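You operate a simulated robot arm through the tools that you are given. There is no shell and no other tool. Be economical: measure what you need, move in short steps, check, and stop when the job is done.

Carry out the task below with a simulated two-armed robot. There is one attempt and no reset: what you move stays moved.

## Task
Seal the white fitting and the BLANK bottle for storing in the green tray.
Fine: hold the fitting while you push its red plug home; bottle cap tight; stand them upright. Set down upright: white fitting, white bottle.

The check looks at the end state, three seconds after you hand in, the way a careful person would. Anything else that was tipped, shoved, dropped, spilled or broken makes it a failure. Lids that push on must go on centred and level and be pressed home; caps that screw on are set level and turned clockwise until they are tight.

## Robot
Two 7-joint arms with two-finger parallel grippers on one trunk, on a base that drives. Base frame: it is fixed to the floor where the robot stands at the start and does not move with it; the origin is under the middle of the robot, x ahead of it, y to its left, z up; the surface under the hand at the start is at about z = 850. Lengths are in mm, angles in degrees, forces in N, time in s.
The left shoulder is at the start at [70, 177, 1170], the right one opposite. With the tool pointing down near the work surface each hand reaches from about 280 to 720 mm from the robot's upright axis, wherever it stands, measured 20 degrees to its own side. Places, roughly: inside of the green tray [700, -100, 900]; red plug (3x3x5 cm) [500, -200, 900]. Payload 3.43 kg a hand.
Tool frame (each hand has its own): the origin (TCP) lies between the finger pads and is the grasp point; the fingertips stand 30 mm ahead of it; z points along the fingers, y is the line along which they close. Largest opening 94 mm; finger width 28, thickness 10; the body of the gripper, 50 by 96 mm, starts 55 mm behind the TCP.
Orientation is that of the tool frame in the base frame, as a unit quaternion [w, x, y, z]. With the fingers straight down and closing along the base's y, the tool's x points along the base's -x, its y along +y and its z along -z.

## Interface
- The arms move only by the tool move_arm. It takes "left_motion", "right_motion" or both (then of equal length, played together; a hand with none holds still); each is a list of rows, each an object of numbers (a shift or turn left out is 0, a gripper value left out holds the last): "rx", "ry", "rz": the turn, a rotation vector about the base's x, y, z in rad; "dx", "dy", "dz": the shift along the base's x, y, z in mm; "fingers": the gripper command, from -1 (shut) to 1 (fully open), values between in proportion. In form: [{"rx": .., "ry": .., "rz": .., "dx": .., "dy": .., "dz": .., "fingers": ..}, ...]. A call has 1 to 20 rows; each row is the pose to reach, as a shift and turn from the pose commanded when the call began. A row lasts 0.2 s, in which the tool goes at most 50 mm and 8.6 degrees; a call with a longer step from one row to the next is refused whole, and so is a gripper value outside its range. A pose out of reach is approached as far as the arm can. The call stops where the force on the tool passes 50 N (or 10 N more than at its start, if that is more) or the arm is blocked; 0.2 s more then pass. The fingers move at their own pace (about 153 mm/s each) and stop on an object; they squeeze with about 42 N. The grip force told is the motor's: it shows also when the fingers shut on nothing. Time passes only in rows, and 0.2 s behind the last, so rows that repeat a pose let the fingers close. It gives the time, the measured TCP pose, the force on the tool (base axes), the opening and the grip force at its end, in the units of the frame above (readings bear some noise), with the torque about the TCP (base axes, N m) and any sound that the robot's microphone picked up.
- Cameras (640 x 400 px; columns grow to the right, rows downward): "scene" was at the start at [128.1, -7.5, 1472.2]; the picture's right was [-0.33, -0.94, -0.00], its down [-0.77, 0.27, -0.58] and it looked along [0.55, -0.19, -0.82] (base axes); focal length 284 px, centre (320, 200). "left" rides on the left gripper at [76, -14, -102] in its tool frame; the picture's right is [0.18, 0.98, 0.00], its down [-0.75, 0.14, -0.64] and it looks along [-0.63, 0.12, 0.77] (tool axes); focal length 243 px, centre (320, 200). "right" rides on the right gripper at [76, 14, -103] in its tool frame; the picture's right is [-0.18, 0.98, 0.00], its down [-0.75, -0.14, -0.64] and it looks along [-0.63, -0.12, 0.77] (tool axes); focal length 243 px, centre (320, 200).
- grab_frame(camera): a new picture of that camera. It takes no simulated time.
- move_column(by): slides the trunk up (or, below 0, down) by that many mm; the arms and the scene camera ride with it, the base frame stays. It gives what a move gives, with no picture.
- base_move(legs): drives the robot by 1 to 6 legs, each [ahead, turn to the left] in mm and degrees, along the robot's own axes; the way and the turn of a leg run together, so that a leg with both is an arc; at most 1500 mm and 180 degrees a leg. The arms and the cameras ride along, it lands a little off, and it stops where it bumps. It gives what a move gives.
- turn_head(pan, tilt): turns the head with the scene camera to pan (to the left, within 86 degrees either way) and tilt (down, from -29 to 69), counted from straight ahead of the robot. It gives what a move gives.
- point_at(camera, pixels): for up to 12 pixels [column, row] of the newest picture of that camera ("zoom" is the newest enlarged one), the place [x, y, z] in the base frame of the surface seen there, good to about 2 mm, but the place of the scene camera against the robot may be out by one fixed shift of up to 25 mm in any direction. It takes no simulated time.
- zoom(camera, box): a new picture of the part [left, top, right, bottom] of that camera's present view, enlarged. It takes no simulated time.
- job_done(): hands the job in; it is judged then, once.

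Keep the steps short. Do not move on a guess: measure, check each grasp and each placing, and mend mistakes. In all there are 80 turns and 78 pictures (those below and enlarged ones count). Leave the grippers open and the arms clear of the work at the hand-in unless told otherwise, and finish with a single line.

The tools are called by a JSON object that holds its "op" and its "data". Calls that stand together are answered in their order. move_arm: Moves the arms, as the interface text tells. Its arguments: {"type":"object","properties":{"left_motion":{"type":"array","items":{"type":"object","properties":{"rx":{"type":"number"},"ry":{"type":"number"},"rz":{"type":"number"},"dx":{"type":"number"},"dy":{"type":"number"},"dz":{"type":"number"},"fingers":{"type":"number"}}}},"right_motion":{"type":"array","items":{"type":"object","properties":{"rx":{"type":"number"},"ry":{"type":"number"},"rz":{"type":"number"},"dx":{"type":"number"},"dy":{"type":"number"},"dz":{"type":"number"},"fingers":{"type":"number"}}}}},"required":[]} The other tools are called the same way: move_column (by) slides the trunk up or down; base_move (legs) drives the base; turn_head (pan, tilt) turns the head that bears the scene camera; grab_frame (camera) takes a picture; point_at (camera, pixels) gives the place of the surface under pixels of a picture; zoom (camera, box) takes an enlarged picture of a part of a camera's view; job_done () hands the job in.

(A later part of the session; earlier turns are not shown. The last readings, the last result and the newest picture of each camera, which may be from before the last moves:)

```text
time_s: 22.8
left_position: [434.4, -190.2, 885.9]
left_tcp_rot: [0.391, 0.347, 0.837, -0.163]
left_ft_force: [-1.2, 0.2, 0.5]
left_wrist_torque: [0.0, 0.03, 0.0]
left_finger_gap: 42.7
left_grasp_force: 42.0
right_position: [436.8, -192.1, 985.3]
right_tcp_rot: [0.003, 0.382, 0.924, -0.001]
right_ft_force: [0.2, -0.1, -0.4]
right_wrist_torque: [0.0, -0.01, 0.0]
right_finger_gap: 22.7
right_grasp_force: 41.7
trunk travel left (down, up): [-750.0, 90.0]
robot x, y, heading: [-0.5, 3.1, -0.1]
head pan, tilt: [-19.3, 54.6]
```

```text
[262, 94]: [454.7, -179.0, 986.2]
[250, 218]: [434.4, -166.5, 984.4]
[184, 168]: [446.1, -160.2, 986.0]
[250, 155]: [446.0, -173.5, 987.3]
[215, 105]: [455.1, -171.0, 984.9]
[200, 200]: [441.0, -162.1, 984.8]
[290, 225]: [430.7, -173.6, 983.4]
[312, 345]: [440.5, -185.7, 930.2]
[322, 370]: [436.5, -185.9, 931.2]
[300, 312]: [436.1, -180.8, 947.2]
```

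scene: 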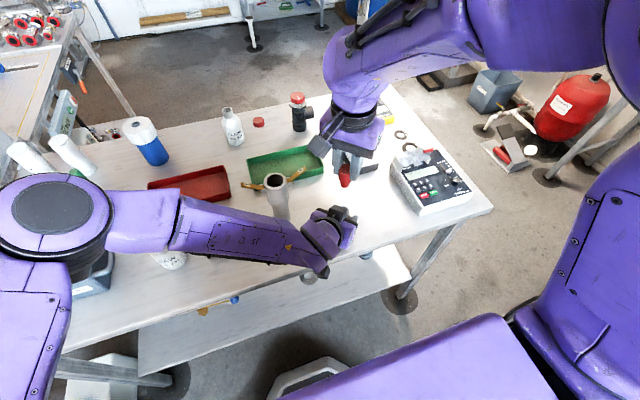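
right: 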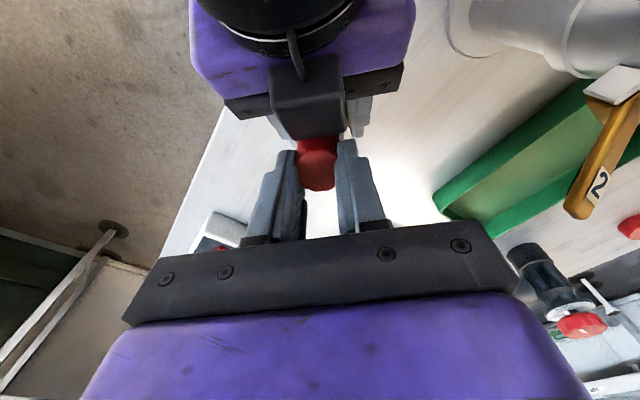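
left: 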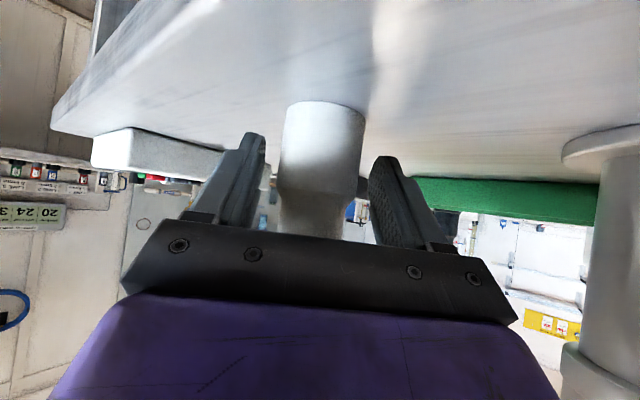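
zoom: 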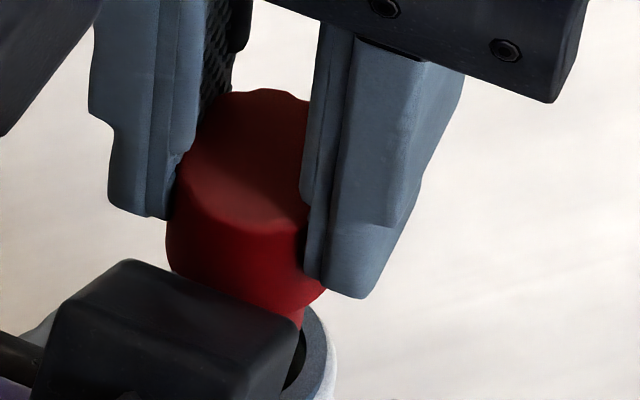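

Aligned within ~1 mm; small trim (−1,−0.5), then descend slowly.

{"op": "move_arm", "data": {"right_motion": [{"dx": -1, "dy": -0.5}, {"dx": -1, "dy": -0.5, "dz": -4}, {"dx": -1, "dy": -0.5, "dz": -7}, {"dx": -1, "dy": -0.5, "dz": -9}, {"dx": -1, "dy": -0.5, "dz": -11}, {"dx": -1, "dy": -0.5, "dz": -13}]}}

{"op": "zoom", "data": {"camera": "scene", "box": [325, 185, 373, 215]}}

```text
time_s: 24.2
left_position: [435.3, -190.1, 887.1]
left_tcp_rot: [0.39, 0.347, 0.837, -0.162]
left_ft_force: [-0.5, -0.8, -0.2]
left_wrist_torque: [0.0, -0.05, -0.03]
left_finger_gap: 42.7
left_grasp_force: 42.3
right_position: [435.7, -190.7, 971.3]
right_tcp_rot: [0.001, 0.382, 0.924, -0.002]
right_ft_force: [0.2, -0.4, 0.2]
right_wrist_torque: [-0.02, 0.03, 0.0]
right_finger_gap: 22.6
right_grasp_force: 42.4
trunk travel left (down, up): [-750.0, 90.0]
robot x, y, heading: [1.1, 2.3, -0.4]
head pan, tilt: [-19.3, 54.6]
```

```text
13.33 times, centred on (349, 200) of scene
```

zoom: 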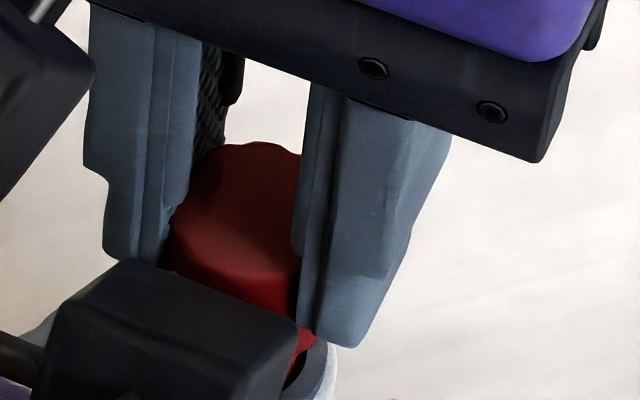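

It has entered with no force. Continue down.

{"op": "move_arm", "data": {"right_motion": [{"dz": -2}, {"dz": -4}, {"dz": -6}, {"dz": -8}, {"dz": -10}, {"dz": -12}, {"dz": -14}, {"dz": -16}, {"dz": -18}]}}

{"op": "zoom", "data": {"camera": "scene", "box": [325, 185, 373, 215]}}

```text
time_s: 26.2
left_position: [433.4, -189.7, 888.3]
left_tcp_rot: [0.391, 0.347, 0.837, -0.161]
left_ft_force: [8.3, -7.0, -14.1]
left_wrist_torque: [0.17, -0.03, -0.05]
left_finger_gap: 42.2
left_grasp_force: 41.7
right_position: [436.6, -191.1, 955.6]
right_tcp_rot: [0.004, 0.382, 0.924, 0.0]
right_ft_force: [-3.5, 3.8, 39.4]
right_wrist_torque: [0.11, 0.19, 0.06]
right_finger_gap: 23.0
right_grasp_force: 42.3
trunk travel left (down, up): [-750.0, 90.0]
robot x, y, heading: [1.0, -2.7, -0.0]
head pan, tilt: [-19.3, 54.6]
heard: snap
```

```text
13.33 times, centred on (349, 200) of scene
```

zoom: 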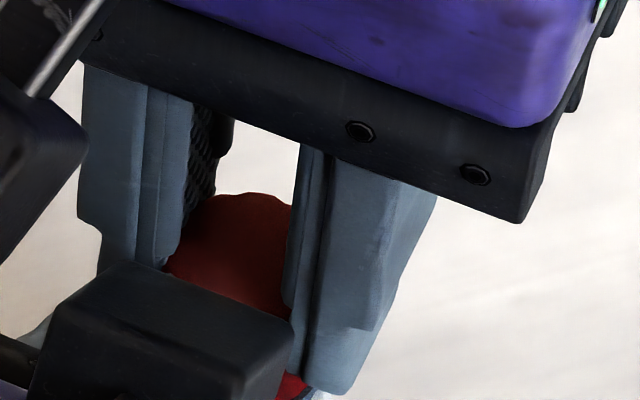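

A snap: the plug is home. Release the right hand and rise, then inspect.

{"op": "move_arm", "data": {"right_motion": [{"dz": 2}, {"dz": 2, "fingers": -0.2}, {"dz": 2, "fingers": -0.1}, {"dz": 2, "fingers": 0}, {"dz": 40}, {"dz": 85}, {"dz": 125}, {"dz": 125}]}}

{"op": "grab_frame", "data": {"camera": "right"}}

{"op": "zoom", "data": {"camera": "scene", "box": [315, 185, 373, 225]}}

```text
time_s: 28.0
left_position: [432.7, -190.2, 887.8]
left_tcp_rot: [0.391, 0.346, 0.837, -0.162]
left_ft_force: [-0.6, -1.4, 9.3]
left_wrist_torque: [0.05, 0.1, -0.01]
left_finger_gap: 42.1
left_grasp_force: 41.8
right_position: [437.4, -193.5, 1080.1]
right_tcp_rot: [0.002, 0.382, 0.924, 0.0]
right_ft_force: [-0.3, -0.6, 0.6]
right_wrist_torque: [-0.01, 0.01, 0.0]
right_finger_gap: 47.0
right_grasp_force: 0.2
trunk travel left (down, up): [-750.0, 90.0]
robot x, y, heading: [0.8, 2.3, 0.1]
head pan, tilt: [-19.3, 54.6]
```

```text
42 pictures are left
```

right: 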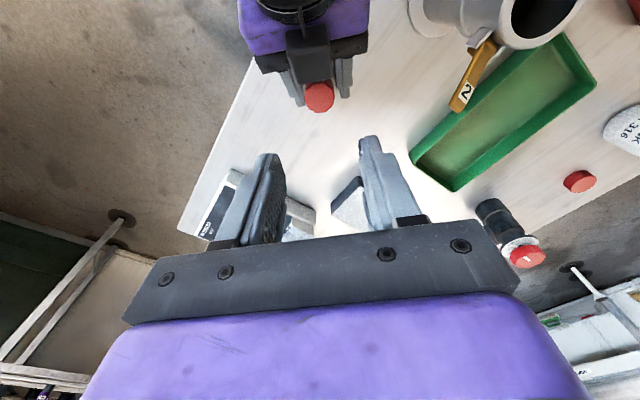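

```text
10.00 times, centred on (344, 205) of scene
```

zoom: 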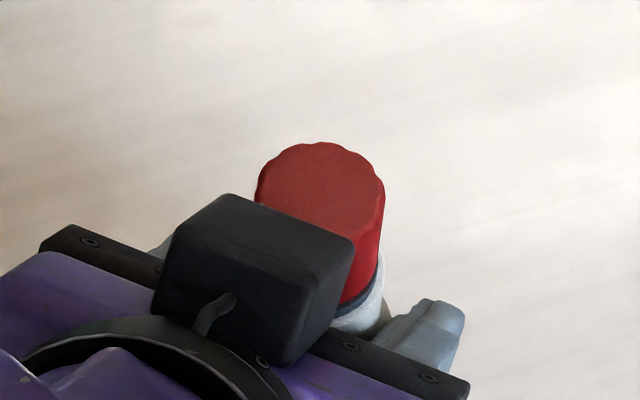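

Seated level. Release the left hand and back off along its axis to a clear place.

{"op": "point_at", "data": {"camera": "zoom", "pixels": [[320, 148], [300, 190], [270, 180], [370, 180], [365, 200]]}}

{"op": "move_arm", "data": {"left_motion": [{"fingers": 0}, {"fingers": 0.4}, {"fingers": 0.4}, {"dx": -20, "dy": 20, "dz": 23}, {"dx": -42, "dy": 42, "dz": 50}, {"dx": -62, "dy": 61, "dz": 72}, {"dx": -62, "dy": 80, "dz": 110}, {"dx": -62, "dy": 90, "dz": 155}, {"dx": -62, "dy": 125, "dz": 180}, {"dx": -62, "dy": 160, "dz": 190}, {"dx": -62, "dy": 200, "dz": 190}]}}

{"op": "grab_frame", "data": {"camera": "right"}}

{"op": "grab_frame", "data": {"camera": "scene"}}

```text
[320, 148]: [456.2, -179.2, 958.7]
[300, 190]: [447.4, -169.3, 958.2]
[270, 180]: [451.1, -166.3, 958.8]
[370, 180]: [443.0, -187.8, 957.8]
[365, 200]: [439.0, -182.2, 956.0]
```

```text
time_s: 30.4
left_position: [381.3, 3.4, 1077.6]
left_tcp_rot: [0.39, 0.347, 0.837, -0.162]
left_ft_force: [-0.7, 0.7, 0.4]
left_wrist_torque: [-0.01, 0.02, 0.0]
left_finger_gap: 66.0
left_grasp_force: 0.0
left hand out of reach, approached as far as the arm can: row 11
right_position: [437.6, -192.5, 1080.4]
right_tcp_rot: [0.001, 0.381, 0.925, -0.002]
right_ft_force: [-0.1, 0.8, -0.6]
right_wrist_torque: [0.01, -0.02, 0.02]
right_finger_gap: 47.0
right_grasp_force: 0.0
trunk travel left (down, up): [-750.0, 90.0]
robot x, y, heading: [4.9, 3.2, -0.1]
head pan, tilt: [-19.3, 54.6]
```

```text
40 pictures are left
```

right: 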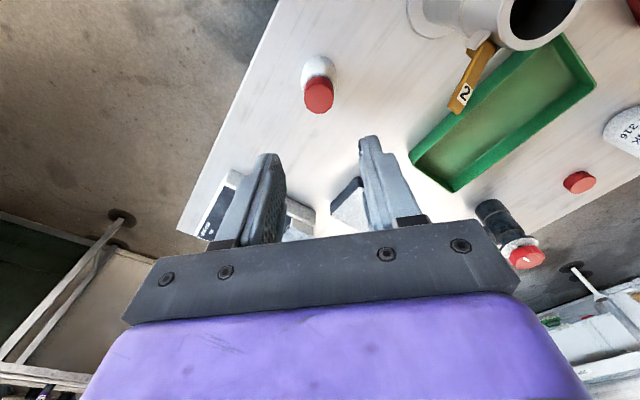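

```text
39 pictures are left
```

scene: 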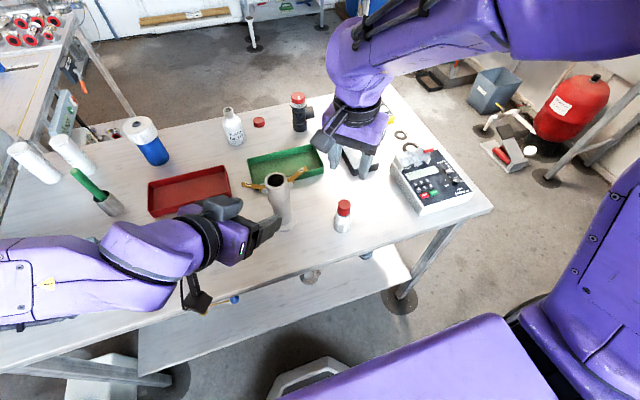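

Fitting is sealed and standing. Measure the plug top in the right view and tray extents; also check how close the robot's own front is to the table for later driving.

{"op": "point_at", "data": {"camera": "right", "pixels": [[320, 84], [319, 110], [306, 95], [332, 95], [319, 97], [600, 75], [560, 42], [455, 188], [415, 155], [500, 120], [578, 183]]}}

{"op": "point_at", "data": {"camera": "scene", "pixels": [[490, 320], [420, 345], [330, 375], [300, 390], [350, 390], [300, 370], [270, 390], [235, 140], [226, 109], [233, 113]]}}

```text
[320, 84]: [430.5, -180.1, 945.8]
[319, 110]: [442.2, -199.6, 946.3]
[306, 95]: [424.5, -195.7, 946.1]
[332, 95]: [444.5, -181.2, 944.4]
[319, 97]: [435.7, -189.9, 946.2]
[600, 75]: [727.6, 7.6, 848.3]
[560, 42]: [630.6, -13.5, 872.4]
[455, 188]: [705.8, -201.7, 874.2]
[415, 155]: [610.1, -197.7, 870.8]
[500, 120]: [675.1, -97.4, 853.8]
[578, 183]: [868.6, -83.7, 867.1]
```

```text
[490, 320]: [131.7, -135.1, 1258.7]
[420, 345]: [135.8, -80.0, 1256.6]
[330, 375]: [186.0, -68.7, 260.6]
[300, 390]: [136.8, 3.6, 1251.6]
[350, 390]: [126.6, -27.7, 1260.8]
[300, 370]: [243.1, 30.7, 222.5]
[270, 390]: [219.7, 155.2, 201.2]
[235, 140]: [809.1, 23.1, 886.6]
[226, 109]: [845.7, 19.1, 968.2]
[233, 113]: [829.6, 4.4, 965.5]
```

Fitting axis (436,-190), plug top 946. Right: undo the yaw, open to ~61 mm, descend to z≈906 and close. Left returns to a neutral vertical pose.

{"op": "move_arm", "data": {"right_motion": [{"rz": 0.131, "fingers": 0.3}, {"rz": 0.262}, {"rz": 0.393}, {"rz": 0.524}, {"rz": 0.655, "dx": -1, "dy": 1}, {"rz": 0.785, "dx": -1, "dy": 2}, {"rz": 0.785, "dx": -1, "dy": 2, "dz": -45}, {"rz": 0.785, "dx": -1, "dy": 2, "dz": -90}, {"rz": 0.785, "dx": -1, "dy": 2, "dz": -110}, {"rz": 0.785, "dx": -1, "dy": 2, "dz": -110}], "left_motion": [{"rx": 0.034, "ry": 0.083, "rz": 0.073, "dx": 0, "dy": 26, "dz": 10}, {"rx": 0.068, "ry": 0.165, "rz": 0.147, "dx": 0, "dy": 52, "dz": 20}, {"rx": 0.103, "ry": 0.248, "rz": 0.22, "dx": 10, "dy": 78, "dz": 30}, {"rx": 0.137, "ry": 0.33, "rz": 0.294, "dx": 20, "dy": 104, "dz": 40}, {"rx": 0.171, "ry": 0.413, "rz": 0.367, "dx": 35, "dy": 130, "dz": 50}, {"rx": 0.205, "ry": 0.496, "rz": 0.44, "dx": 50, "dy": 156, "dz": 60}, {"rx": 0.239, "ry": 0.578, "rz": 0.514, "dx": 70, "dy": 170, "dz": 70}, {"rx": 0.274, "ry": 0.661, "rz": 0.587, "dx": 90, "dy": 180, "dz": 80}, {"rx": 0.308, "ry": 0.743, "rz": 0.661, "dx": 110, "dy": 190, "dz": 80}, {"rx": 0.342, "ry": 0.826, "rz": 0.734, "dx": 120, "dy": 195, "dz": 80}]}}

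{"op": "grab_frame", "data": {"camera": "right"}}

```text
time_s: 32.6
left_position: [503.6, 195.2, 1158.4]
left_tcp_rot: [-0.001, 0.0, 1.0, 0.0]
left_ft_force: [-0.5, -0.5, -0.5]
left_wrist_torque: [0.04, 0.0, 0.01]
left_finger_gap: 66.0
left_grasp_force: 0.1
right_position: [437.8, -191.5, 968.4]
right_tcp_rot: [0.002, 0.0, 1.0, 0.001]
right_ft_force: [0.2, -0.1, -0.3]
right_wrist_torque: [0.02, -0.01, -0.03]
right_finger_gap: 61.1
right_grasp_force: 0.0
trunk travel left (down, up): [-750.0, 90.0]
robot x, y, heading: [-1.1, 2.4, 0.0]
head pan, tilt: [-19.3, 54.6]
```

```text
38 pictures are left
```

right: 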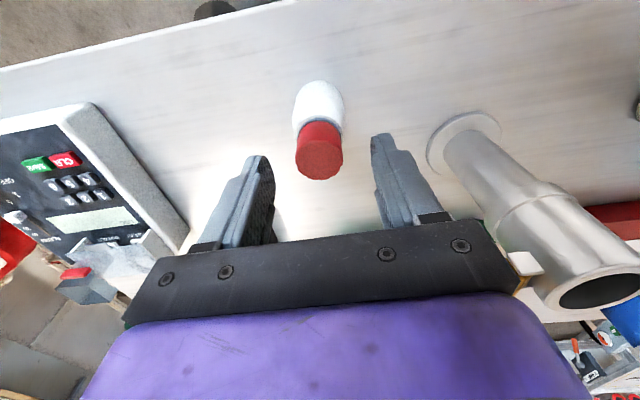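

Centred. Lower 62 mm, close, lift 60 mm.

{"op": "move_arm", "data": {"right_motion": [{"dz": -30}, {"dz": -55}, {"dz": -62}, {"dz": -62, "fingers": -0.1}, {"dz": -62, "fingers": -1}, {"dz": -62, "fingers": -1}, {"dz": -62, "fingers": -1}, {"dz": -40}, {"dz": -2}, {"dz": -2}]}}

{"op": "grab_frame", "data": {"camera": "right"}}

```text
time_s: 34.8
left_position: [504.7, 197.2, 1158.4]
left_tcp_rot: [0.0, -0.001, 1.0, 0.001]
left_ft_force: [0.4, -0.3, 0.6]
left_wrist_torque: [0.01, 0.01, -0.01]
left_finger_gap: 65.7
left_grasp_force: 0.0
right_position: [434.3, -189.9, 965.9]
right_tcp_rot: [0.0, -0.001, 1.0, 0.0]
right_ft_force: [-0.9, -0.6, -0.2]
right_wrist_torque: [0.02, 0.02, 0.01]
right_finger_gap: 40.2
right_grasp_force: 42.3
trunk travel left (down, up): [-750.0, 90.0]
robot x, y, heading: [6.1, -3.7, 0.3]
head pan, tilt: [-19.3, 54.6]
```

```text
37 pictures are left
```

right: 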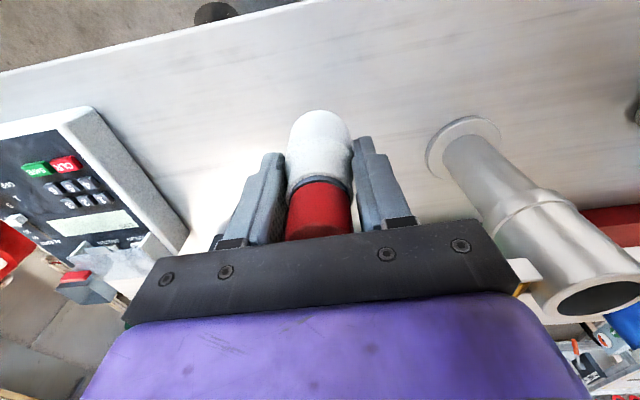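

Held. Carry to (655,-160) over the tray, staying clear of the camlock, then lower to near the floor.

{"op": "move_arm", "data": {"right_motion": [{"dx": 15, "dy": -5}, {"dx": 50, "dy": -8}, {"dx": 90, "dy": -8}, {"dx": 130, "dy": -6}, {"dx": 170, "dy": 5}, {"dx": 205, "dy": 20}, {"dx": 221, "dy": 30}, {"dx": 221, "dy": 30}, {"dx": 221, "dy": 30, "dz": -20}, {"dx": 221, "dy": 30, "dz": -40}, {"dx": 221, "dy": 30, "dz": -46}]}}

{"op": "grab_frame", "data": {"camera": "right"}}

```text
time_s: 37.2
left_position: [504.1, 198.2, 1159.1]
left_tcp_rot: [0.0, 0.0, 1.0, 0.001]
left_ft_force: [-0.5, 0.7, -0.1]
left_wrist_torque: [0.0, -0.01, 0.04]
left_finger_gap: 65.6
left_grasp_force: 0.0
right_position: [655.2, -160.5, 920.7]
right_tcp_rot: [0.002, -0.001, 1.0, -0.001]
right_ft_force: [-0.2, 0.1, -1.1]
right_wrist_torque: [0.01, 0.0, 0.03]
right_finger_gap: 40.2
right_grasp_force: 42.2
trunk travel left (down, up): [-750.0, 90.0]
robot x, y, heading: [4.2, -0.8, 0.0]
head pan, tilt: [-19.3, 54.6]
```

```text
36 pictures are left
```

right: 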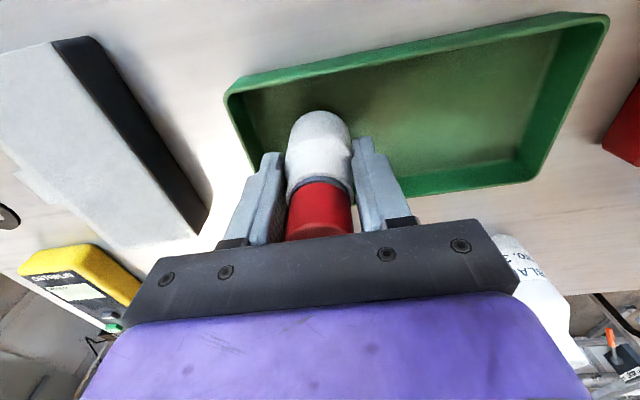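

Over the tray floor, clear of walls. Lower in small steps to contact.

{"op": "move_arm", "data": {"right_motion": [{"dz": -4}, {"dz": -7}, {"dz": -8}, {"dz": -9}, {"dz": -10}, {"dz": -11}]}}

```text
time_s: 38.6
left_position: [503.7, 198.7, 1159.0]
left_tcp_rot: [0.0, 0.0, 1.0, 0.0]
left_ft_force: [0.1, -0.3, -0.5]
left_wrist_torque: [0.02, -0.02, 0.01]
left_finger_gap: 65.8
left_grasp_force: 0.0
right_position: [655.4, -159.7, 909.4]
right_tcp_rot: [0.002, 0.0, 1.0, 0.0]
right_ft_force: [1.2, -0.5, 3.7]
right_wrist_torque: [0.04, -0.03, -0.04]
right_finger_gap: 39.9
right_grasp_force: 41.8
trunk travel left (down, up): [-750.0, 90.0]
robot x, y, heading: [-4.1, 1.7, 0.1]
head pan, tilt: [-19.3, 54.6]
```

Light contact (3.7 N). Open gently, rise, look at the fitting, the bottle and the base/table gap.

{"op": "move_arm", "data": {"right_motion": [{"fingers": -0.05}, {"fingers": 0.05}, {"fingers": 0.15}, {"dz": 45}, {"dz": 90}, {"dz": 135}, {"dz": 180}, {"dz": 180}]}}

{"op": "grab_frame", "data": {"camera": "right"}}

{"op": "turn_head", "data": {"pan": 0, "tilt": 60}}

{"op": "grab_frame", "data": {"camera": "scene"}}

```text
time_s: 40.4
left_position: [503.3, 197.8, 1158.2]
left_tcp_rot: [0.0, 0.001, 1.0, 0.0]
left_ft_force: [0.2, 0.0, -0.2]
left_wrist_torque: [-0.06, 0.01, 0.0]
left_finger_gap: 65.8
left_grasp_force: 0.0
right_position: [656.6, -158.7, 1087.5]
right_tcp_rot: [0.001, -0.001, 1.0, -0.001]
right_ft_force: [0.6, -0.9, 0.8]
right_wrist_torque: [0.05, 0.02, 0.0]
right_finger_gap: 54.0
right_grasp_force: 0.1
trunk travel left (down, up): [-750.0, 90.0]
robot x, y, heading: [2.3, -1.0, 0.2]
head pan, tilt: [-19.3, 54.6]
```

```text
35 pictures are left
```

right: 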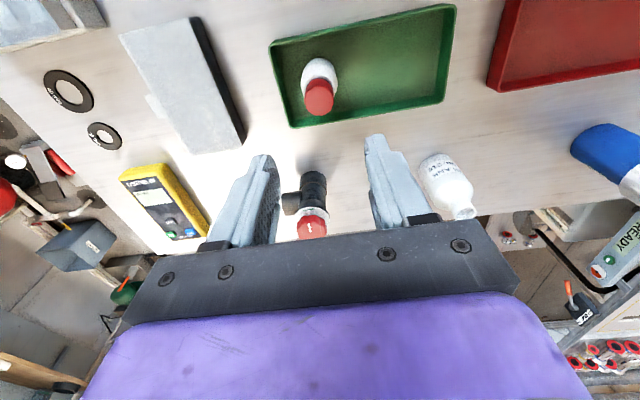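

```text
time_s: 41.2
left_position: [503.2, 197.7, 1158.6]
left_tcp_rot: [0.0, 0.0, 1.0, 0.0]
left_ft_force: [0.2, -0.2, 0.0]
left_wrist_torque: [0.01, 0.01, 0.01]
left_finger_gap: 65.8
left_grasp_force: 0.0
right_position: [655.3, -158.7, 1087.6]
right_tcp_rot: [0.002, -0.001, 1.0, -0.001]
right_ft_force: [-0.2, 0.1, 0.2]
right_wrist_torque: [0.0, 0.0, 0.0]
right_finger_gap: 54.2
right_grasp_force: 0.1
trunk travel left (down, up): [-750.0, 90.0]
robot x, y, heading: [0.0, 4.3, -0.1]
head pan, tilt: [0.0, 60.0]
```

```text
34 pictures are left
```

scene: 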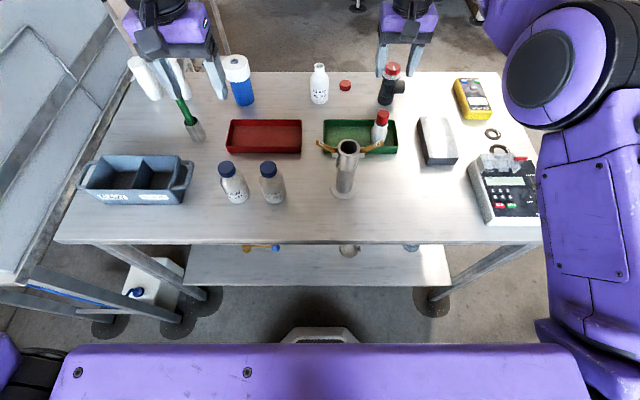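

Fitting stands in the tray. Measure the base front vs. shelf and legs, plus bottle and cap.

{"op": "point_at", "data": {"camera": "scene", "pixels": [[318, 328], [318, 335], [318, 286], [318, 280], [318, 243], [440, 300], [205, 300], [318, 315], [360, 340]]}}

{"op": "point_at", "data": {"camera": "right", "pixels": [[464, 212], [440, 180], [450, 158], [424, 175], [460, 208], [474, 212], [466, 206]]}}

{"op": "zoom", "data": {"camera": "scene", "box": [300, 55, 410, 124]}}

```text
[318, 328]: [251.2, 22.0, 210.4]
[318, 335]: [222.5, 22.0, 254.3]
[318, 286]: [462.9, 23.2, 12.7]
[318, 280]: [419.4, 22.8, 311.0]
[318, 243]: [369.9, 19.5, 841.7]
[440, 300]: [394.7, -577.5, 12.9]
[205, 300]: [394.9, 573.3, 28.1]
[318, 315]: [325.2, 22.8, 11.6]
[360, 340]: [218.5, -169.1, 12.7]
```

```text
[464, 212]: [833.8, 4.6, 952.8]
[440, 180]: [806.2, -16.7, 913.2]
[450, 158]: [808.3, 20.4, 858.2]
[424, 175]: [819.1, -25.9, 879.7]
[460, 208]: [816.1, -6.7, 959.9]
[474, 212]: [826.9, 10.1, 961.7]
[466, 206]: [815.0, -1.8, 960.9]
```

```text
5.80 times, centred on (355, 90) of scene
```

zoom: 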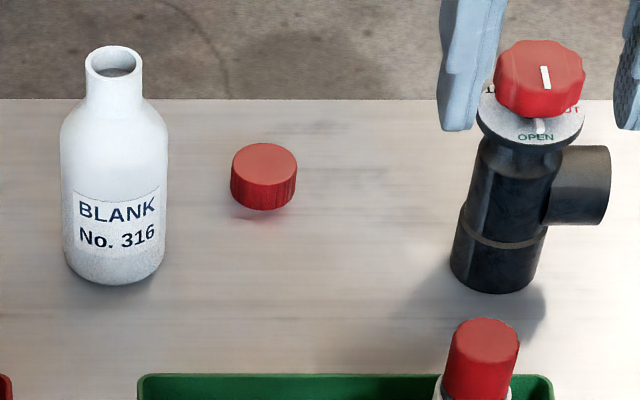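

Base front ≈243, shelf front ≈411, table edge ≈360. Driving 145 mm ahead is safely clear. First lift/pull back the right hand, then drive.

{"op": "move_arm", "data": {"right_motion": [{"dx": -35, "dz": 20}, {"dx": -70, "dz": 40}, {"dx": -100, "dz": 50}, {"dx": -120, "dz": 50}]}}

{"op": "base_move", "data": {"legs": [[145, 0]]}}

{"op": "turn_head", "data": {"pan": 0, "tilt": 50}}

{"op": "grab_frame", "data": {"camera": "scene"}}

```text
time_s: 42.2
left_position: [502.4, 198.3, 1160.0]
left_tcp_rot: [0.001, 0.0, 1.0, 0.0]
left_ft_force: [-0.4, 0.6, -0.2]
left_wrist_torque: [-0.02, -0.01, 0.01]
left_finger_gap: 65.8
left_grasp_force: 0.0
right_position: [534.2, -161.5, 1140.0]
right_tcp_rot: [0.002, -0.001, 1.0, 0.0]
right_ft_force: [-0.5, 0.7, 0.4]
right_wrist_torque: [0.04, 0.01, 0.01]
right_finger_gap: 54.0
right_grasp_force: 0.0
trunk travel left (down, up): [-750.0, 90.0]
robot x, y, heading: [1.1, -0.6, -0.2]
head pan, tilt: [0.0, 60.0]
```

```text
time_s: 43.6
left_position: [648.2, 196.3, 1159.9]
left_tcp_rot: [0.001, 0.002, 1.0, -0.001]
left_ft_force: [-0.5, 0.3, -0.6]
left_wrist_torque: [0.03, -0.01, 0.0]
left_finger_gap: 65.7
left_grasp_force: 0.0
right_position: [677.1, -162.5, 1142.4]
right_tcp_rot: [0.002, 0.001, 1.0, -0.001]
right_ft_force: [-0.5, 0.6, 0.6]
right_wrist_torque: [0.02, -0.02, -0.02]
right_finger_gap: 54.1
right_grasp_force: 0.1
trunk travel left (down, up): [-750.0, 90.0]
robot x, y, heading: [144.6, 4.6, -0.1]
head pan, tilt: [0.0, 60.0]
```

```text
time_s: 44.3
left_position: [648.8, 196.0, 1159.1]
left_tcp_rot: [0.001, 0.002, 1.0, 0.0]
left_ft_force: [-0.7, -0.5, -0.7]
left_wrist_torque: [-0.03, 0.03, 0.0]
left_finger_gap: 65.8
left_grasp_force: 0.0
right_position: [679.6, -164.1, 1139.8]
right_tcp_rot: [0.001, 0.001, 1.0, -0.001]
right_ft_force: [-0.2, -0.4, 0.6]
right_wrist_torque: [0.0, 0.0, -0.01]
right_finger_gap: 54.1
right_grasp_force: 0.1
trunk travel left (down, up): [-750.0, 90.0]
robot x, y, heading: [143.6, -2.1, 0.0]
head pan, tilt: [0.0, 50.0]
```

```text
32 pictures are left
```

scene: 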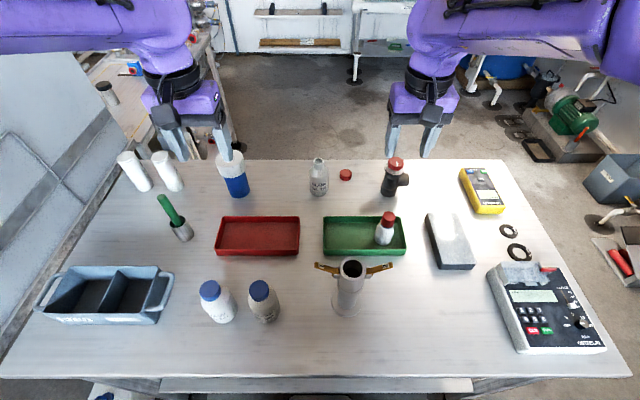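

Drove fine. Now measure bottle, cap and blue READY bottle from the scene view.

{"op": "zoom", "data": {"camera": "scene", "box": [215, 145, 415, 250]}}

{"op": "point_at", "data": {"camera": "scene", "pixels": [[318, 158], [318, 164], [312, 161], [324, 161], [319, 194], [308, 185], [329, 185], [345, 173], [345, 170], [236, 195], [230, 160], [352, 264]]}}

```text
3.20 times, centred on (315, 198) of scene
```

zoom: 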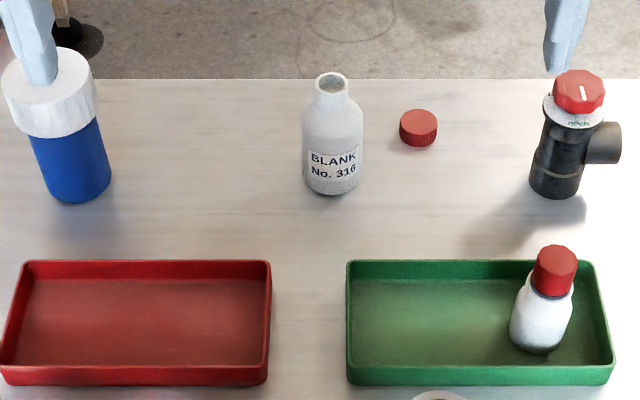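

```text
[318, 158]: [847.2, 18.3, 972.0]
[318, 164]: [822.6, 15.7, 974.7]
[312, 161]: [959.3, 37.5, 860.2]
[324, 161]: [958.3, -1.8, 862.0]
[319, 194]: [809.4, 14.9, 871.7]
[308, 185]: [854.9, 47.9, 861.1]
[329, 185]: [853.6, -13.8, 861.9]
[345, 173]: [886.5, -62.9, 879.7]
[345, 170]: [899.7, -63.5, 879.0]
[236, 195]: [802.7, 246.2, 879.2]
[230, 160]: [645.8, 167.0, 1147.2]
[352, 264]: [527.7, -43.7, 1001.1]
```

{"op": "point_at", "data": {"camera": "zoom", "pixels": [[332, 105], [332, 118], [332, 130], [332, 145], [306, 150], [358, 150], [418, 112], [418, 130], [402, 120], [435, 120], [418, 120]]}}

```text
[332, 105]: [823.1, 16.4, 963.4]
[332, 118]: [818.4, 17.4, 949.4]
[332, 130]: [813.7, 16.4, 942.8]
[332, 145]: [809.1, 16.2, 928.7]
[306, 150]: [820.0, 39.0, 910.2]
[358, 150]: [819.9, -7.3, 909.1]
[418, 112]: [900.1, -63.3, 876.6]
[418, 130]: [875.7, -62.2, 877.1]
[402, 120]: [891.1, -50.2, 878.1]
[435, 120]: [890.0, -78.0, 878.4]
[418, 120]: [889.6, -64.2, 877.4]
```

Bottle axis ≈(826.5,0), Ø≈52, height 110, shoulder at ~68; cap ≈(880.5,-80), Ø≈28, top 865. Left hand: tilt/turn to point right-forward-down and hover at the stand-off height; check with its camera.

{"op": "move_arm", "data": {"left_motion": [{"rx": -0.038, "ry": -0.0815, "rz": -0.0815, "dx": 12, "dy": -13, "dz": -5, "fingers": 0.75}, {"rx": -0.076, "ry": -0.163, "rz": -0.163, "dx": 25, "dy": -26, "dz": -10}, {"rx": -0.114, "ry": -0.2445, "rz": -0.2445, "dx": 37, "dy": -39, "dz": -20}, {"rx": -0.152, "ry": -0.326, "rz": -0.326, "dx": 50, "dy": -52, "dz": -30}, {"rx": -0.19, "ry": -0.4075, "rz": -0.4075, "dx": 62, "dy": -66, "dz": -40}, {"rx": -0.228, "ry": -0.489, "rz": -0.489, "dx": 74, "dy": -79, "dz": -50}, {"rx": -0.266, "ry": -0.5705, "rz": -0.5705, "dx": 87, "dy": -92, "dz": -60}, {"rx": -0.304, "ry": -0.652, "rz": -0.652, "dx": 99, "dy": -105, "dz": -70}, {"rx": -0.342, "ry": -0.7335, "rz": -0.7335, "dx": 112, "dy": -118, "dz": -80}, {"rx": -0.38, "ry": -0.815, "rz": -0.815, "dx": 124, "dy": -131.5, "dz": -99}, {"rx": -0.38, "ry": -0.815, "rz": -0.815, "dx": 124, "dy": -131.5, "dz": -99}]}}

{"op": "grab_frame", "data": {"camera": "left"}}

{"op": "grab_frame", "data": {"camera": "scene"}}

```text
time_s: 46.7
left_position: [769.8, 63.5, 1059.5]
left_tcp_rot: [0.385, 0.385, 0.82, -0.178]
left_ft_force: [-0.3, 0.0, -0.7]
left_wrist_torque: [0.01, 0.0, 0.01]
left_finger_gap: 82.4
left_grasp_force: 0.1
right_position: [678.0, -163.3, 1140.6]
right_tcp_rot: [0.002, 0.002, 1.0, 0.0]
right_ft_force: [0.3, -0.2, 0.2]
right_wrist_torque: [-0.02, -0.02, -0.02]
right_finger_gap: 54.2
right_grasp_force: 0.0
trunk travel left (down, up): [-750.0, 90.0]
robot x, y, heading: [146.7, 4.1, -0.4]
head pan, tilt: [0.0, 50.0]
```

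```text
30 pictures are left
```

left: 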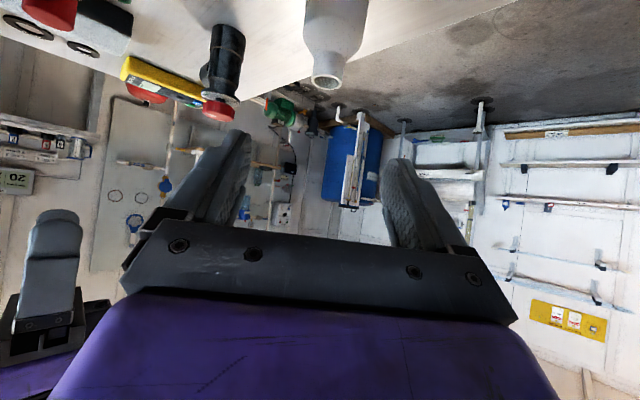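

```text
29 pictures are left
```

scene: 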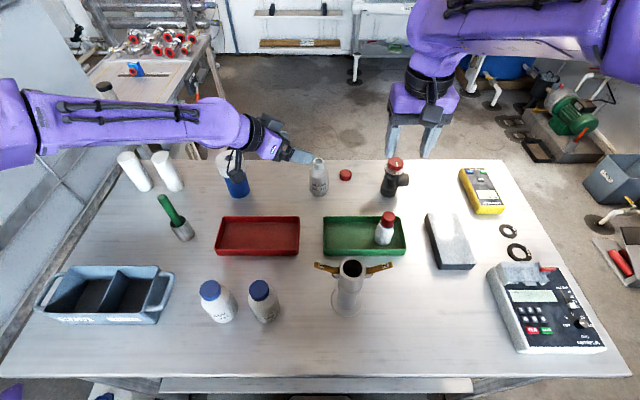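

Measure the bottle in the left view before approaching.

{"op": "point_at", "data": {"camera": "left", "pixels": [[313, 78], [342, 78], [327, 88], [327, 72], [306, 30], [363, 30], [335, 45], [335, 10]]}}

{"op": "move_arm", "data": {"left_motion": [{"dz": -20}, {"dz": -45}, {"dz": -70}, {"dz": -85}, {"dz": -85}]}}

{"op": "grab_frame", "data": {"camera": "left"}}

```text
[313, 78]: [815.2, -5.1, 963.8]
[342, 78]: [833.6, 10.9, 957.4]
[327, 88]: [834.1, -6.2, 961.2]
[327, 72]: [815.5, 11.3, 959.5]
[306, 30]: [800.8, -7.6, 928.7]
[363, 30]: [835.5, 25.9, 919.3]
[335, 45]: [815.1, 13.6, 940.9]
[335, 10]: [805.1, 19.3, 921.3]
```

```text
time_s: 47.9
left_position: [770.5, 64.0, 974.9]
left_tcp_rot: [0.384, 0.384, 0.821, -0.177]
left_ft_force: [-0.9, -1.2, -0.9]
left_wrist_torque: [0.02, -0.01, -0.03]
left_finger_gap: 82.2
left_grasp_force: 0.0
right_position: [678.9, -163.5, 1140.2]
right_tcp_rot: [0.002, 0.001, 1.0, -0.001]
right_ft_force: [-0.1, 0.1, 0.6]
right_wrist_torque: [-0.02, 0.0, 0.01]
right_finger_gap: 54.0
right_grasp_force: 0.1
trunk travel left (down, up): [-750.0, 90.0]
robot x, y, heading: [143.9, -0.8, -0.3]
head pan, tilt: [0.0, 50.0]
```

```text
28 pictures are left
```

left: 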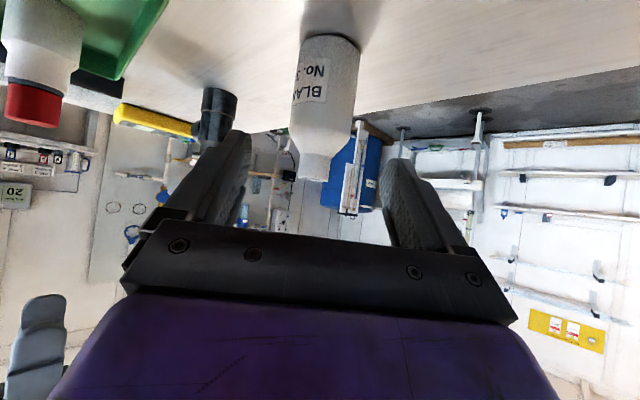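

Bottle axis ≈(825.5,2). Advance along the tool axis to z≈904.

{"op": "move_arm", "data": {"left_motion": [{"dx": 14, "dy": -16, "dz": -18}, {"dx": 28, "dy": -32, "dz": -36}, {"dx": 41, "dy": -48, "dz": -54}, {"dx": 53.5, "dy": -62, "dz": -71}, {"dx": 53.5, "dy": -62, "dz": -71}]}}

{"op": "grab_frame", "data": {"camera": "left"}}

```text
time_s: 49.1
left_position: [829.7, 3.5, 906.3]
left_tcp_rot: [0.384, 0.385, 0.82, -0.178]
left_ft_force: [-0.2, -1.9, 0.9]
left_wrist_torque: [-0.01, 0.02, -0.02]
left_finger_gap: 82.0
left_grasp_force: 0.1
right_position: [678.6, -162.8, 1138.9]
right_tcp_rot: [0.002, 0.001, 1.0, -0.001]
right_ft_force: [-0.7, 0.1, -0.5]
right_wrist_torque: [0.0, -0.02, -0.02]
right_finger_gap: 54.0
right_grasp_force: 0.1
trunk travel left (down, up): [-750.0, 90.0]
robot x, y, heading: [144.8, 0.3, -0.1]
head pan, tilt: [0.0, 50.0]
```

```text
27 pictures are left
```

left: 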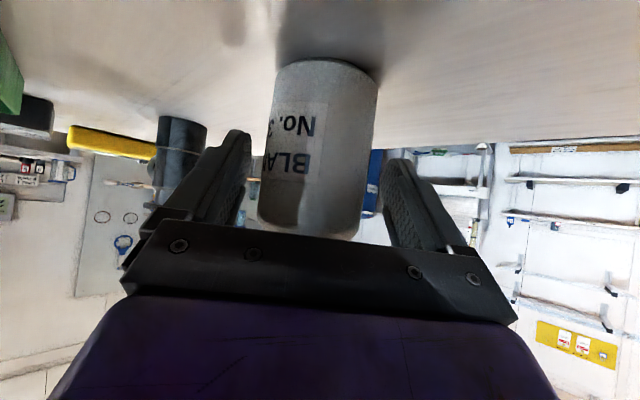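

Centred. Close the left hand and lift 45 mm.

{"op": "move_arm", "data": {"left_motion": [{"fingers": 0.4}, {"fingers": 0.15}, {"fingers": -1}, {"fingers": -1}, {"fingers": -1}, {"dz": 10}, {"dz": 25}, {"dz": 45}, {"dz": 45}]}}

{"op": "grab_frame", "data": {"camera": "left"}}

```text
time_s: 51.1
left_position: [828.3, 2.9, 951.6]
left_tcp_rot: [0.383, 0.385, 0.821, -0.178]
left_ft_force: [0.2, 0.9, -1.5]
left_wrist_torque: [0.02, -0.02, 0.02]
left_finger_gap: 57.2
left_grasp_force: 42.5
right_position: [680.8, -163.4, 1139.7]
right_tcp_rot: [0.002, 0.002, 1.0, -0.001]
right_ft_force: [-0.4, -0.7, 0.2]
right_wrist_torque: [0.0, -0.03, 0.01]
right_finger_gap: 54.2
right_grasp_force: 0.0
trunk travel left (down, up): [-750.0, 90.0]
robot x, y, heading: [142.5, -0.4, -0.1]
head pan, tilt: [0.0, 50.0]
```

```text
26 pictures are left
```

left: 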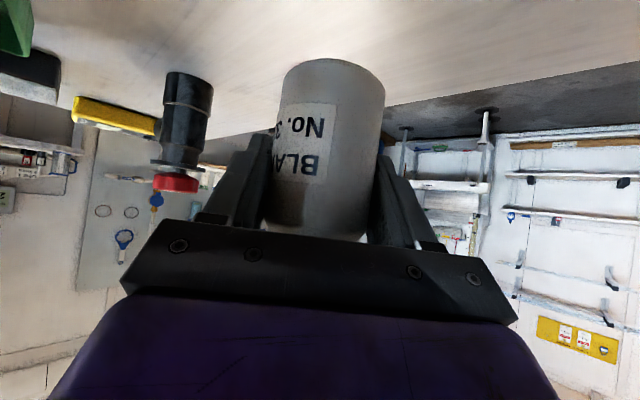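

Held (57 mm) and upright. Carry it to (657,-62) above the tray, right hand stepping aside.

{"op": "move_arm", "data": {"left_motion": [{"dx": -25, "dy": -9}, {"dx": -50, "dy": -18}, {"dx": -75, "dy": -27}, {"dx": -100, "dy": -36}, {"dx": -125, "dy": -46}, {"dx": -150, "dy": -56}, {"dx": -169, "dy": -64}, {"dx": -169, "dy": -64}], "right_motion": [{"dy": -40}, {"dy": -70}, {"dy": -70}, {"dy": -70}, {"dy": -70}, {"dy": -70}, {"dy": -70}, {"dy": -70}]}}

{"op": "grab_frame", "data": {"camera": "scene"}}

```text
time_s: 52.9
left_position: [656.8, -62.3, 949.0]
left_tcp_rot: [0.383, 0.384, 0.821, -0.178]
left_ft_force: [-0.6, -0.4, -2.1]
left_wrist_torque: [0.01, -0.01, -0.02]
left_finger_gap: 57.4
left_grasp_force: 42.2
right_position: [678.2, -230.5, 1142.8]
right_tcp_rot: [0.001, 0.001, 1.0, -0.001]
right_ft_force: [0.8, 0.3, 0.2]
right_wrist_torque: [0.02, -0.02, 0.02]
right_finger_gap: 53.9
right_grasp_force: 0.1
trunk travel left (down, up): [-750.0, 90.0]
robot x, y, heading: [141.4, -1.6, -0.0]
head pan, tilt: [0.0, 50.0]
```

```text
25 pictures are left
```

scene: 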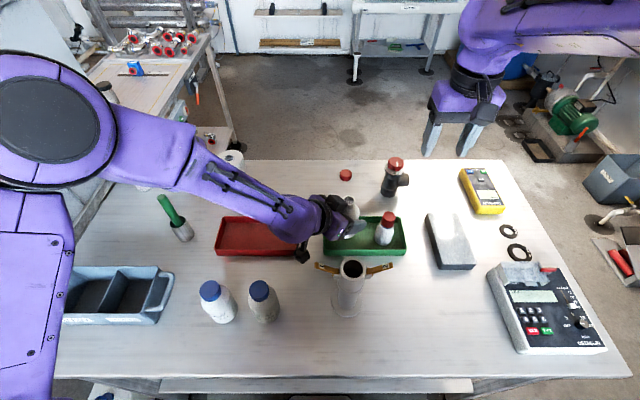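

Clear of camlock and fitting. Lower into the tray until light contact.

{"op": "move_arm", "data": {"left_motion": [{"dz": -15}, {"dz": -30}, {"dz": -37}, {"dz": -39}, {"dz": -40}, {"dz": -41}, {"dz": -42}]}}

{"op": "grab_frame", "data": {"camera": "left"}}

```text
time_s: 54.5
left_position: [656.6, -62.1, 908.6]
left_tcp_rot: [0.386, 0.384, 0.82, -0.178]
left_ft_force: [-1.0, 0.7, 16.0]
left_wrist_torque: [0.0, 0.45, -0.04]
left_finger_gap: 57.2
left_grasp_force: 42.1
right_position: [675.3, -230.9, 1146.1]
right_tcp_rot: [0.003, 0.001, 1.0, -0.001]
right_ft_force: [-0.5, -0.4, 0.8]
right_wrist_torque: [0.01, -0.02, 0.0]
right_finger_gap: 54.2
right_grasp_force: 0.0
trunk travel left (down, up): [-750.0, 90.0]
robot x, y, heading: [142.6, -1.8, -0.1]
head pan, tilt: [0.0, 50.0]
```

```text
24 pictures are left
```

left: 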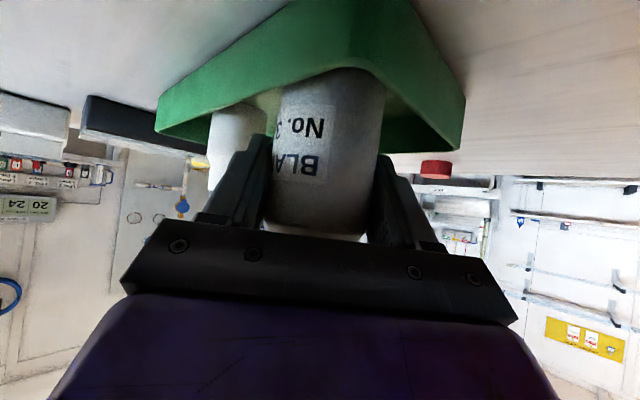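

Bottle rests on the tray floor, left keeps holding. Now the right hand, tilted 25° forward for reach, goes above the cap at (880.5,-80).

{"op": "move_arm", "data": {"right_motion": [{"ry": -0.11, "dx": 20, "dy": 20}, {"ry": -0.22, "dx": 50, "dy": 45}, {"ry": -0.33, "dx": 85, "dy": 70}, {"ry": -0.436, "dx": 120, "dy": 95}, {"ry": -0.436, "dx": 155, "dy": 120}, {"ry": -0.436, "dx": 185, "dy": 140, "dz": -15}, {"ry": -0.436, "dx": 198, "dy": 151, "dz": -55}, {"ry": -0.436, "dx": 198, "dy": 151, "dz": -100}, {"ry": -0.436, "dx": 198, "dy": 151, "dz": -145}, {"ry": -0.436, "dx": 198, "dy": 151, "dz": -178}, {"ry": -0.436, "dx": 198, "dy": 151, "dz": -178}]}}

{"op": "grab_frame", "data": {"camera": "right"}}

```text
time_s: 56.9
left_position: [656.4, -61.2, 909.3]
left_tcp_rot: [0.387, 0.383, 0.82, -0.177]
left_ft_force: [8.5, -2.8, 31.0]
left_wrist_torque: [-0.08, 0.21, 0.0]
left_finger_gap: 57.2
left_grasp_force: 42.5
right_position: [873.0, -81.3, 963.5]
right_tcp_rot: [0.22, 0.001, 0.976, 0.0]
right_ft_force: [0.2, 0.4, -0.6]
right_wrist_torque: [-0.02, 0.0, 0.02]
right_finger_gap: 54.4
right_grasp_force: 0.0
trunk travel left (down, up): [-750.0, 90.0]
robot x, y, heading: [145.6, -0.0, -0.3]
head pan, tilt: [0.0, 50.0]
```

```text
23 pictures are left
```

right: 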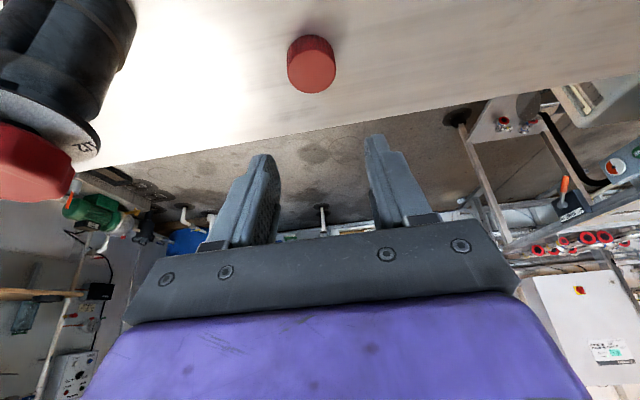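

Left presses with 31 N, I'll ease it 1 mm. Measure the cap.

{"op": "point_at", "data": {"camera": "right", "pixels": [[312, 52], [312, 91], [288, 72], [335, 70], [312, 72], [309, 42]]}}

```text
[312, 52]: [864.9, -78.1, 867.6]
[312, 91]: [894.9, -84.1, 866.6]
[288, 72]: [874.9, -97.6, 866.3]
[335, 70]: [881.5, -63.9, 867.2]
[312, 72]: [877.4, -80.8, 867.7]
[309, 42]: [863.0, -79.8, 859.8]
```

Cap centre (879.5,-81), Ø≈32, top 867. Descend 76 mm straight down and close.

{"op": "move_arm", "data": {"right_motion": [{"dz": -30}, {"dz": -55}, {"dz": -70}, {"dz": -76}, {"dz": -76}], "left_motion": [{"dz": 0.5}, {"dz": 1}, {"dz": 1}, {"dz": 1}, {"dz": 1}]}}

{"op": "grab_frame", "data": {"camera": "right"}}

```text
time_s: 58.1
left_position: [657.0, -62.5, 908.9]
left_tcp_rot: [0.384, 0.385, 0.819, -0.179]
left_ft_force: [5.9, 0.0, 24.6]
left_wrist_torque: [-0.28, 0.1, 0.04]
left_finger_gap: 57.1
left_grasp_force: 42.3
right_position: [875.3, -83.1, 885.4]
right_tcp_rot: [0.219, 0.0, 0.976, 0.0]
right_ft_force: [0.9, 0.6, 0.0]
right_wrist_torque: [-0.04, 0.01, -0.01]
right_finger_gap: 54.0
right_grasp_force: 0.1
trunk travel left (down, up): [-750.0, 90.0]
robot x, y, heading: [145.6, 0.7, -0.2]
head pan, tilt: [0.0, 50.0]
```

```text
22 pictures are left
```

right: 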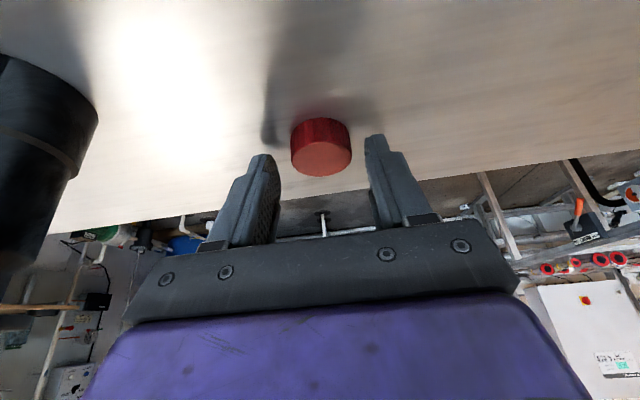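

Cap is between the tips. Close and lift.

{"op": "move_arm", "data": {"right_motion": [{"fingers": -0.2}, {"fingers": -1}, {"fingers": -1}, {"fingers": -1}, {"dz": 15}, {"dz": 40}, {"dz": 40}]}}

{"op": "zoom", "data": {"camera": "right", "box": [220, 80, 420, 240]}}

```text
time_s: 59.7
left_position: [656.9, -62.9, 909.5]
left_tcp_rot: [0.384, 0.385, 0.82, -0.178]
left_ft_force: [2.8, 1.3, 18.0]
left_wrist_torque: [-0.12, 0.2, 0.02]
left_finger_gap: 57.2
left_grasp_force: 42.1
right_position: [874.7, -82.8, 924.5]
right_tcp_rot: [0.218, 0.001, 0.976, -0.001]
right_ft_force: [-0.2, 0.8, -0.4]
right_wrist_torque: [0.01, -0.03, -0.01]
right_finger_gap: 31.5
right_grasp_force: 41.9
trunk travel left (down, up): [-750.0, 90.0]
robot x, y, heading: [145.4, 0.8, -0.0]
head pan, tilt: [0.0, 50.0]
```

```text
2.50 times, centred on (320, 160) of right
```

zoom: 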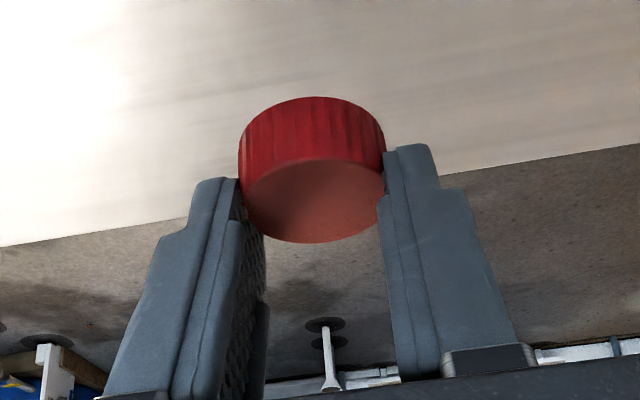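

Cap held. To regrasp it vertically I need a free, closer table spot; measure candidates right of the valve.

{"op": "point_at", "data": {"camera": "scene", "pixels": [[426, 215], [452, 213], [465, 180], [460, 170], [470, 208], [408, 180], [397, 200], [435, 195], [440, 180], [395, 165], [395, 158], [430, 255]]}}

```text
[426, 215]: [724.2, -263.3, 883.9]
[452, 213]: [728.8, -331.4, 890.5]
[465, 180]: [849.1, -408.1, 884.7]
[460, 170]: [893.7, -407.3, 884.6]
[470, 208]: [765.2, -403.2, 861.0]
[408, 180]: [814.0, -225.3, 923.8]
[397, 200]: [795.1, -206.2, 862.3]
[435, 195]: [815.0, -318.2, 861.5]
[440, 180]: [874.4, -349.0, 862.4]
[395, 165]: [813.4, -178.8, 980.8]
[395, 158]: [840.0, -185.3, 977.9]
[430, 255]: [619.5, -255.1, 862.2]
```

Free spot at ≈(767,-312). Lift over the valve, carry the cap there, and set it down.

{"op": "move_arm", "data": {"right_motion": [{"dz": 45}, {"dz": 90}, {"dz": 135}, {"dx": -20, "dy": -40, "dz": 135}, {"dx": -40, "dy": -80, "dz": 135}, {"dx": -60, "dy": -120, "dz": 135}, {"dx": -80, "dy": -160, "dz": 135}, {"dx": -100, "dy": -200, "dz": 135}, {"dx": -113, "dy": -230, "dz": 135}, {"dx": -113, "dy": -230, "dz": 100}, {"dx": -113, "dy": -230, "dz": 55}, {"dx": -113, "dy": -230, "dz": 10}, {"dx": -113, "dy": -230, "dz": -25}, {"dx": -113, "dy": -230, "dz": -33}, {"dx": -113, "dy": -230, "dz": -33}]}}

{"op": "grab_frame", "data": {"camera": "right"}}

```text
time_s: 62.9
left_position: [656.8, -62.4, 908.9]
left_tcp_rot: [0.384, 0.384, 0.821, -0.178]
left_ft_force: [-2.4, 0.7, 7.3]
left_wrist_torque: [-0.17, 0.13, -0.05]
left_finger_gap: 57.2
left_grasp_force: 41.6
right_position: [764.1, -314.2, 893.2]
right_tcp_rot: [0.219, 0.001, 0.976, -0.001]
right_ft_force: [0.4, 0.2, -0.3]
right_wrist_torque: [0.0, 0.02, 0.02]
right_finger_gap: 31.4
right_grasp_force: 41.9
trunk travel left (down, up): [-750.0, 90.0]
robot x, y, heading: [147.9, 2.8, -0.4]
head pan, tilt: [0.0, 50.0]
```

```text
20 pictures are left
```

right: 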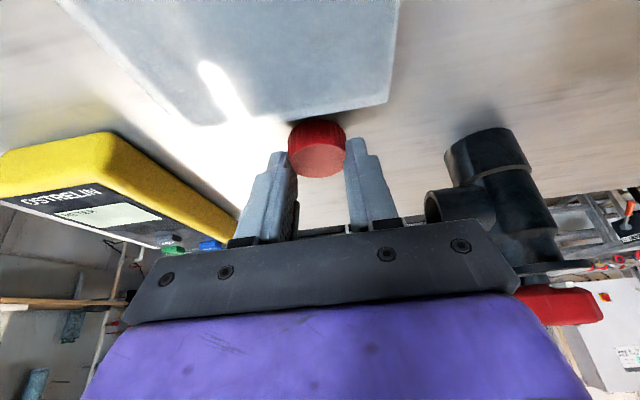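

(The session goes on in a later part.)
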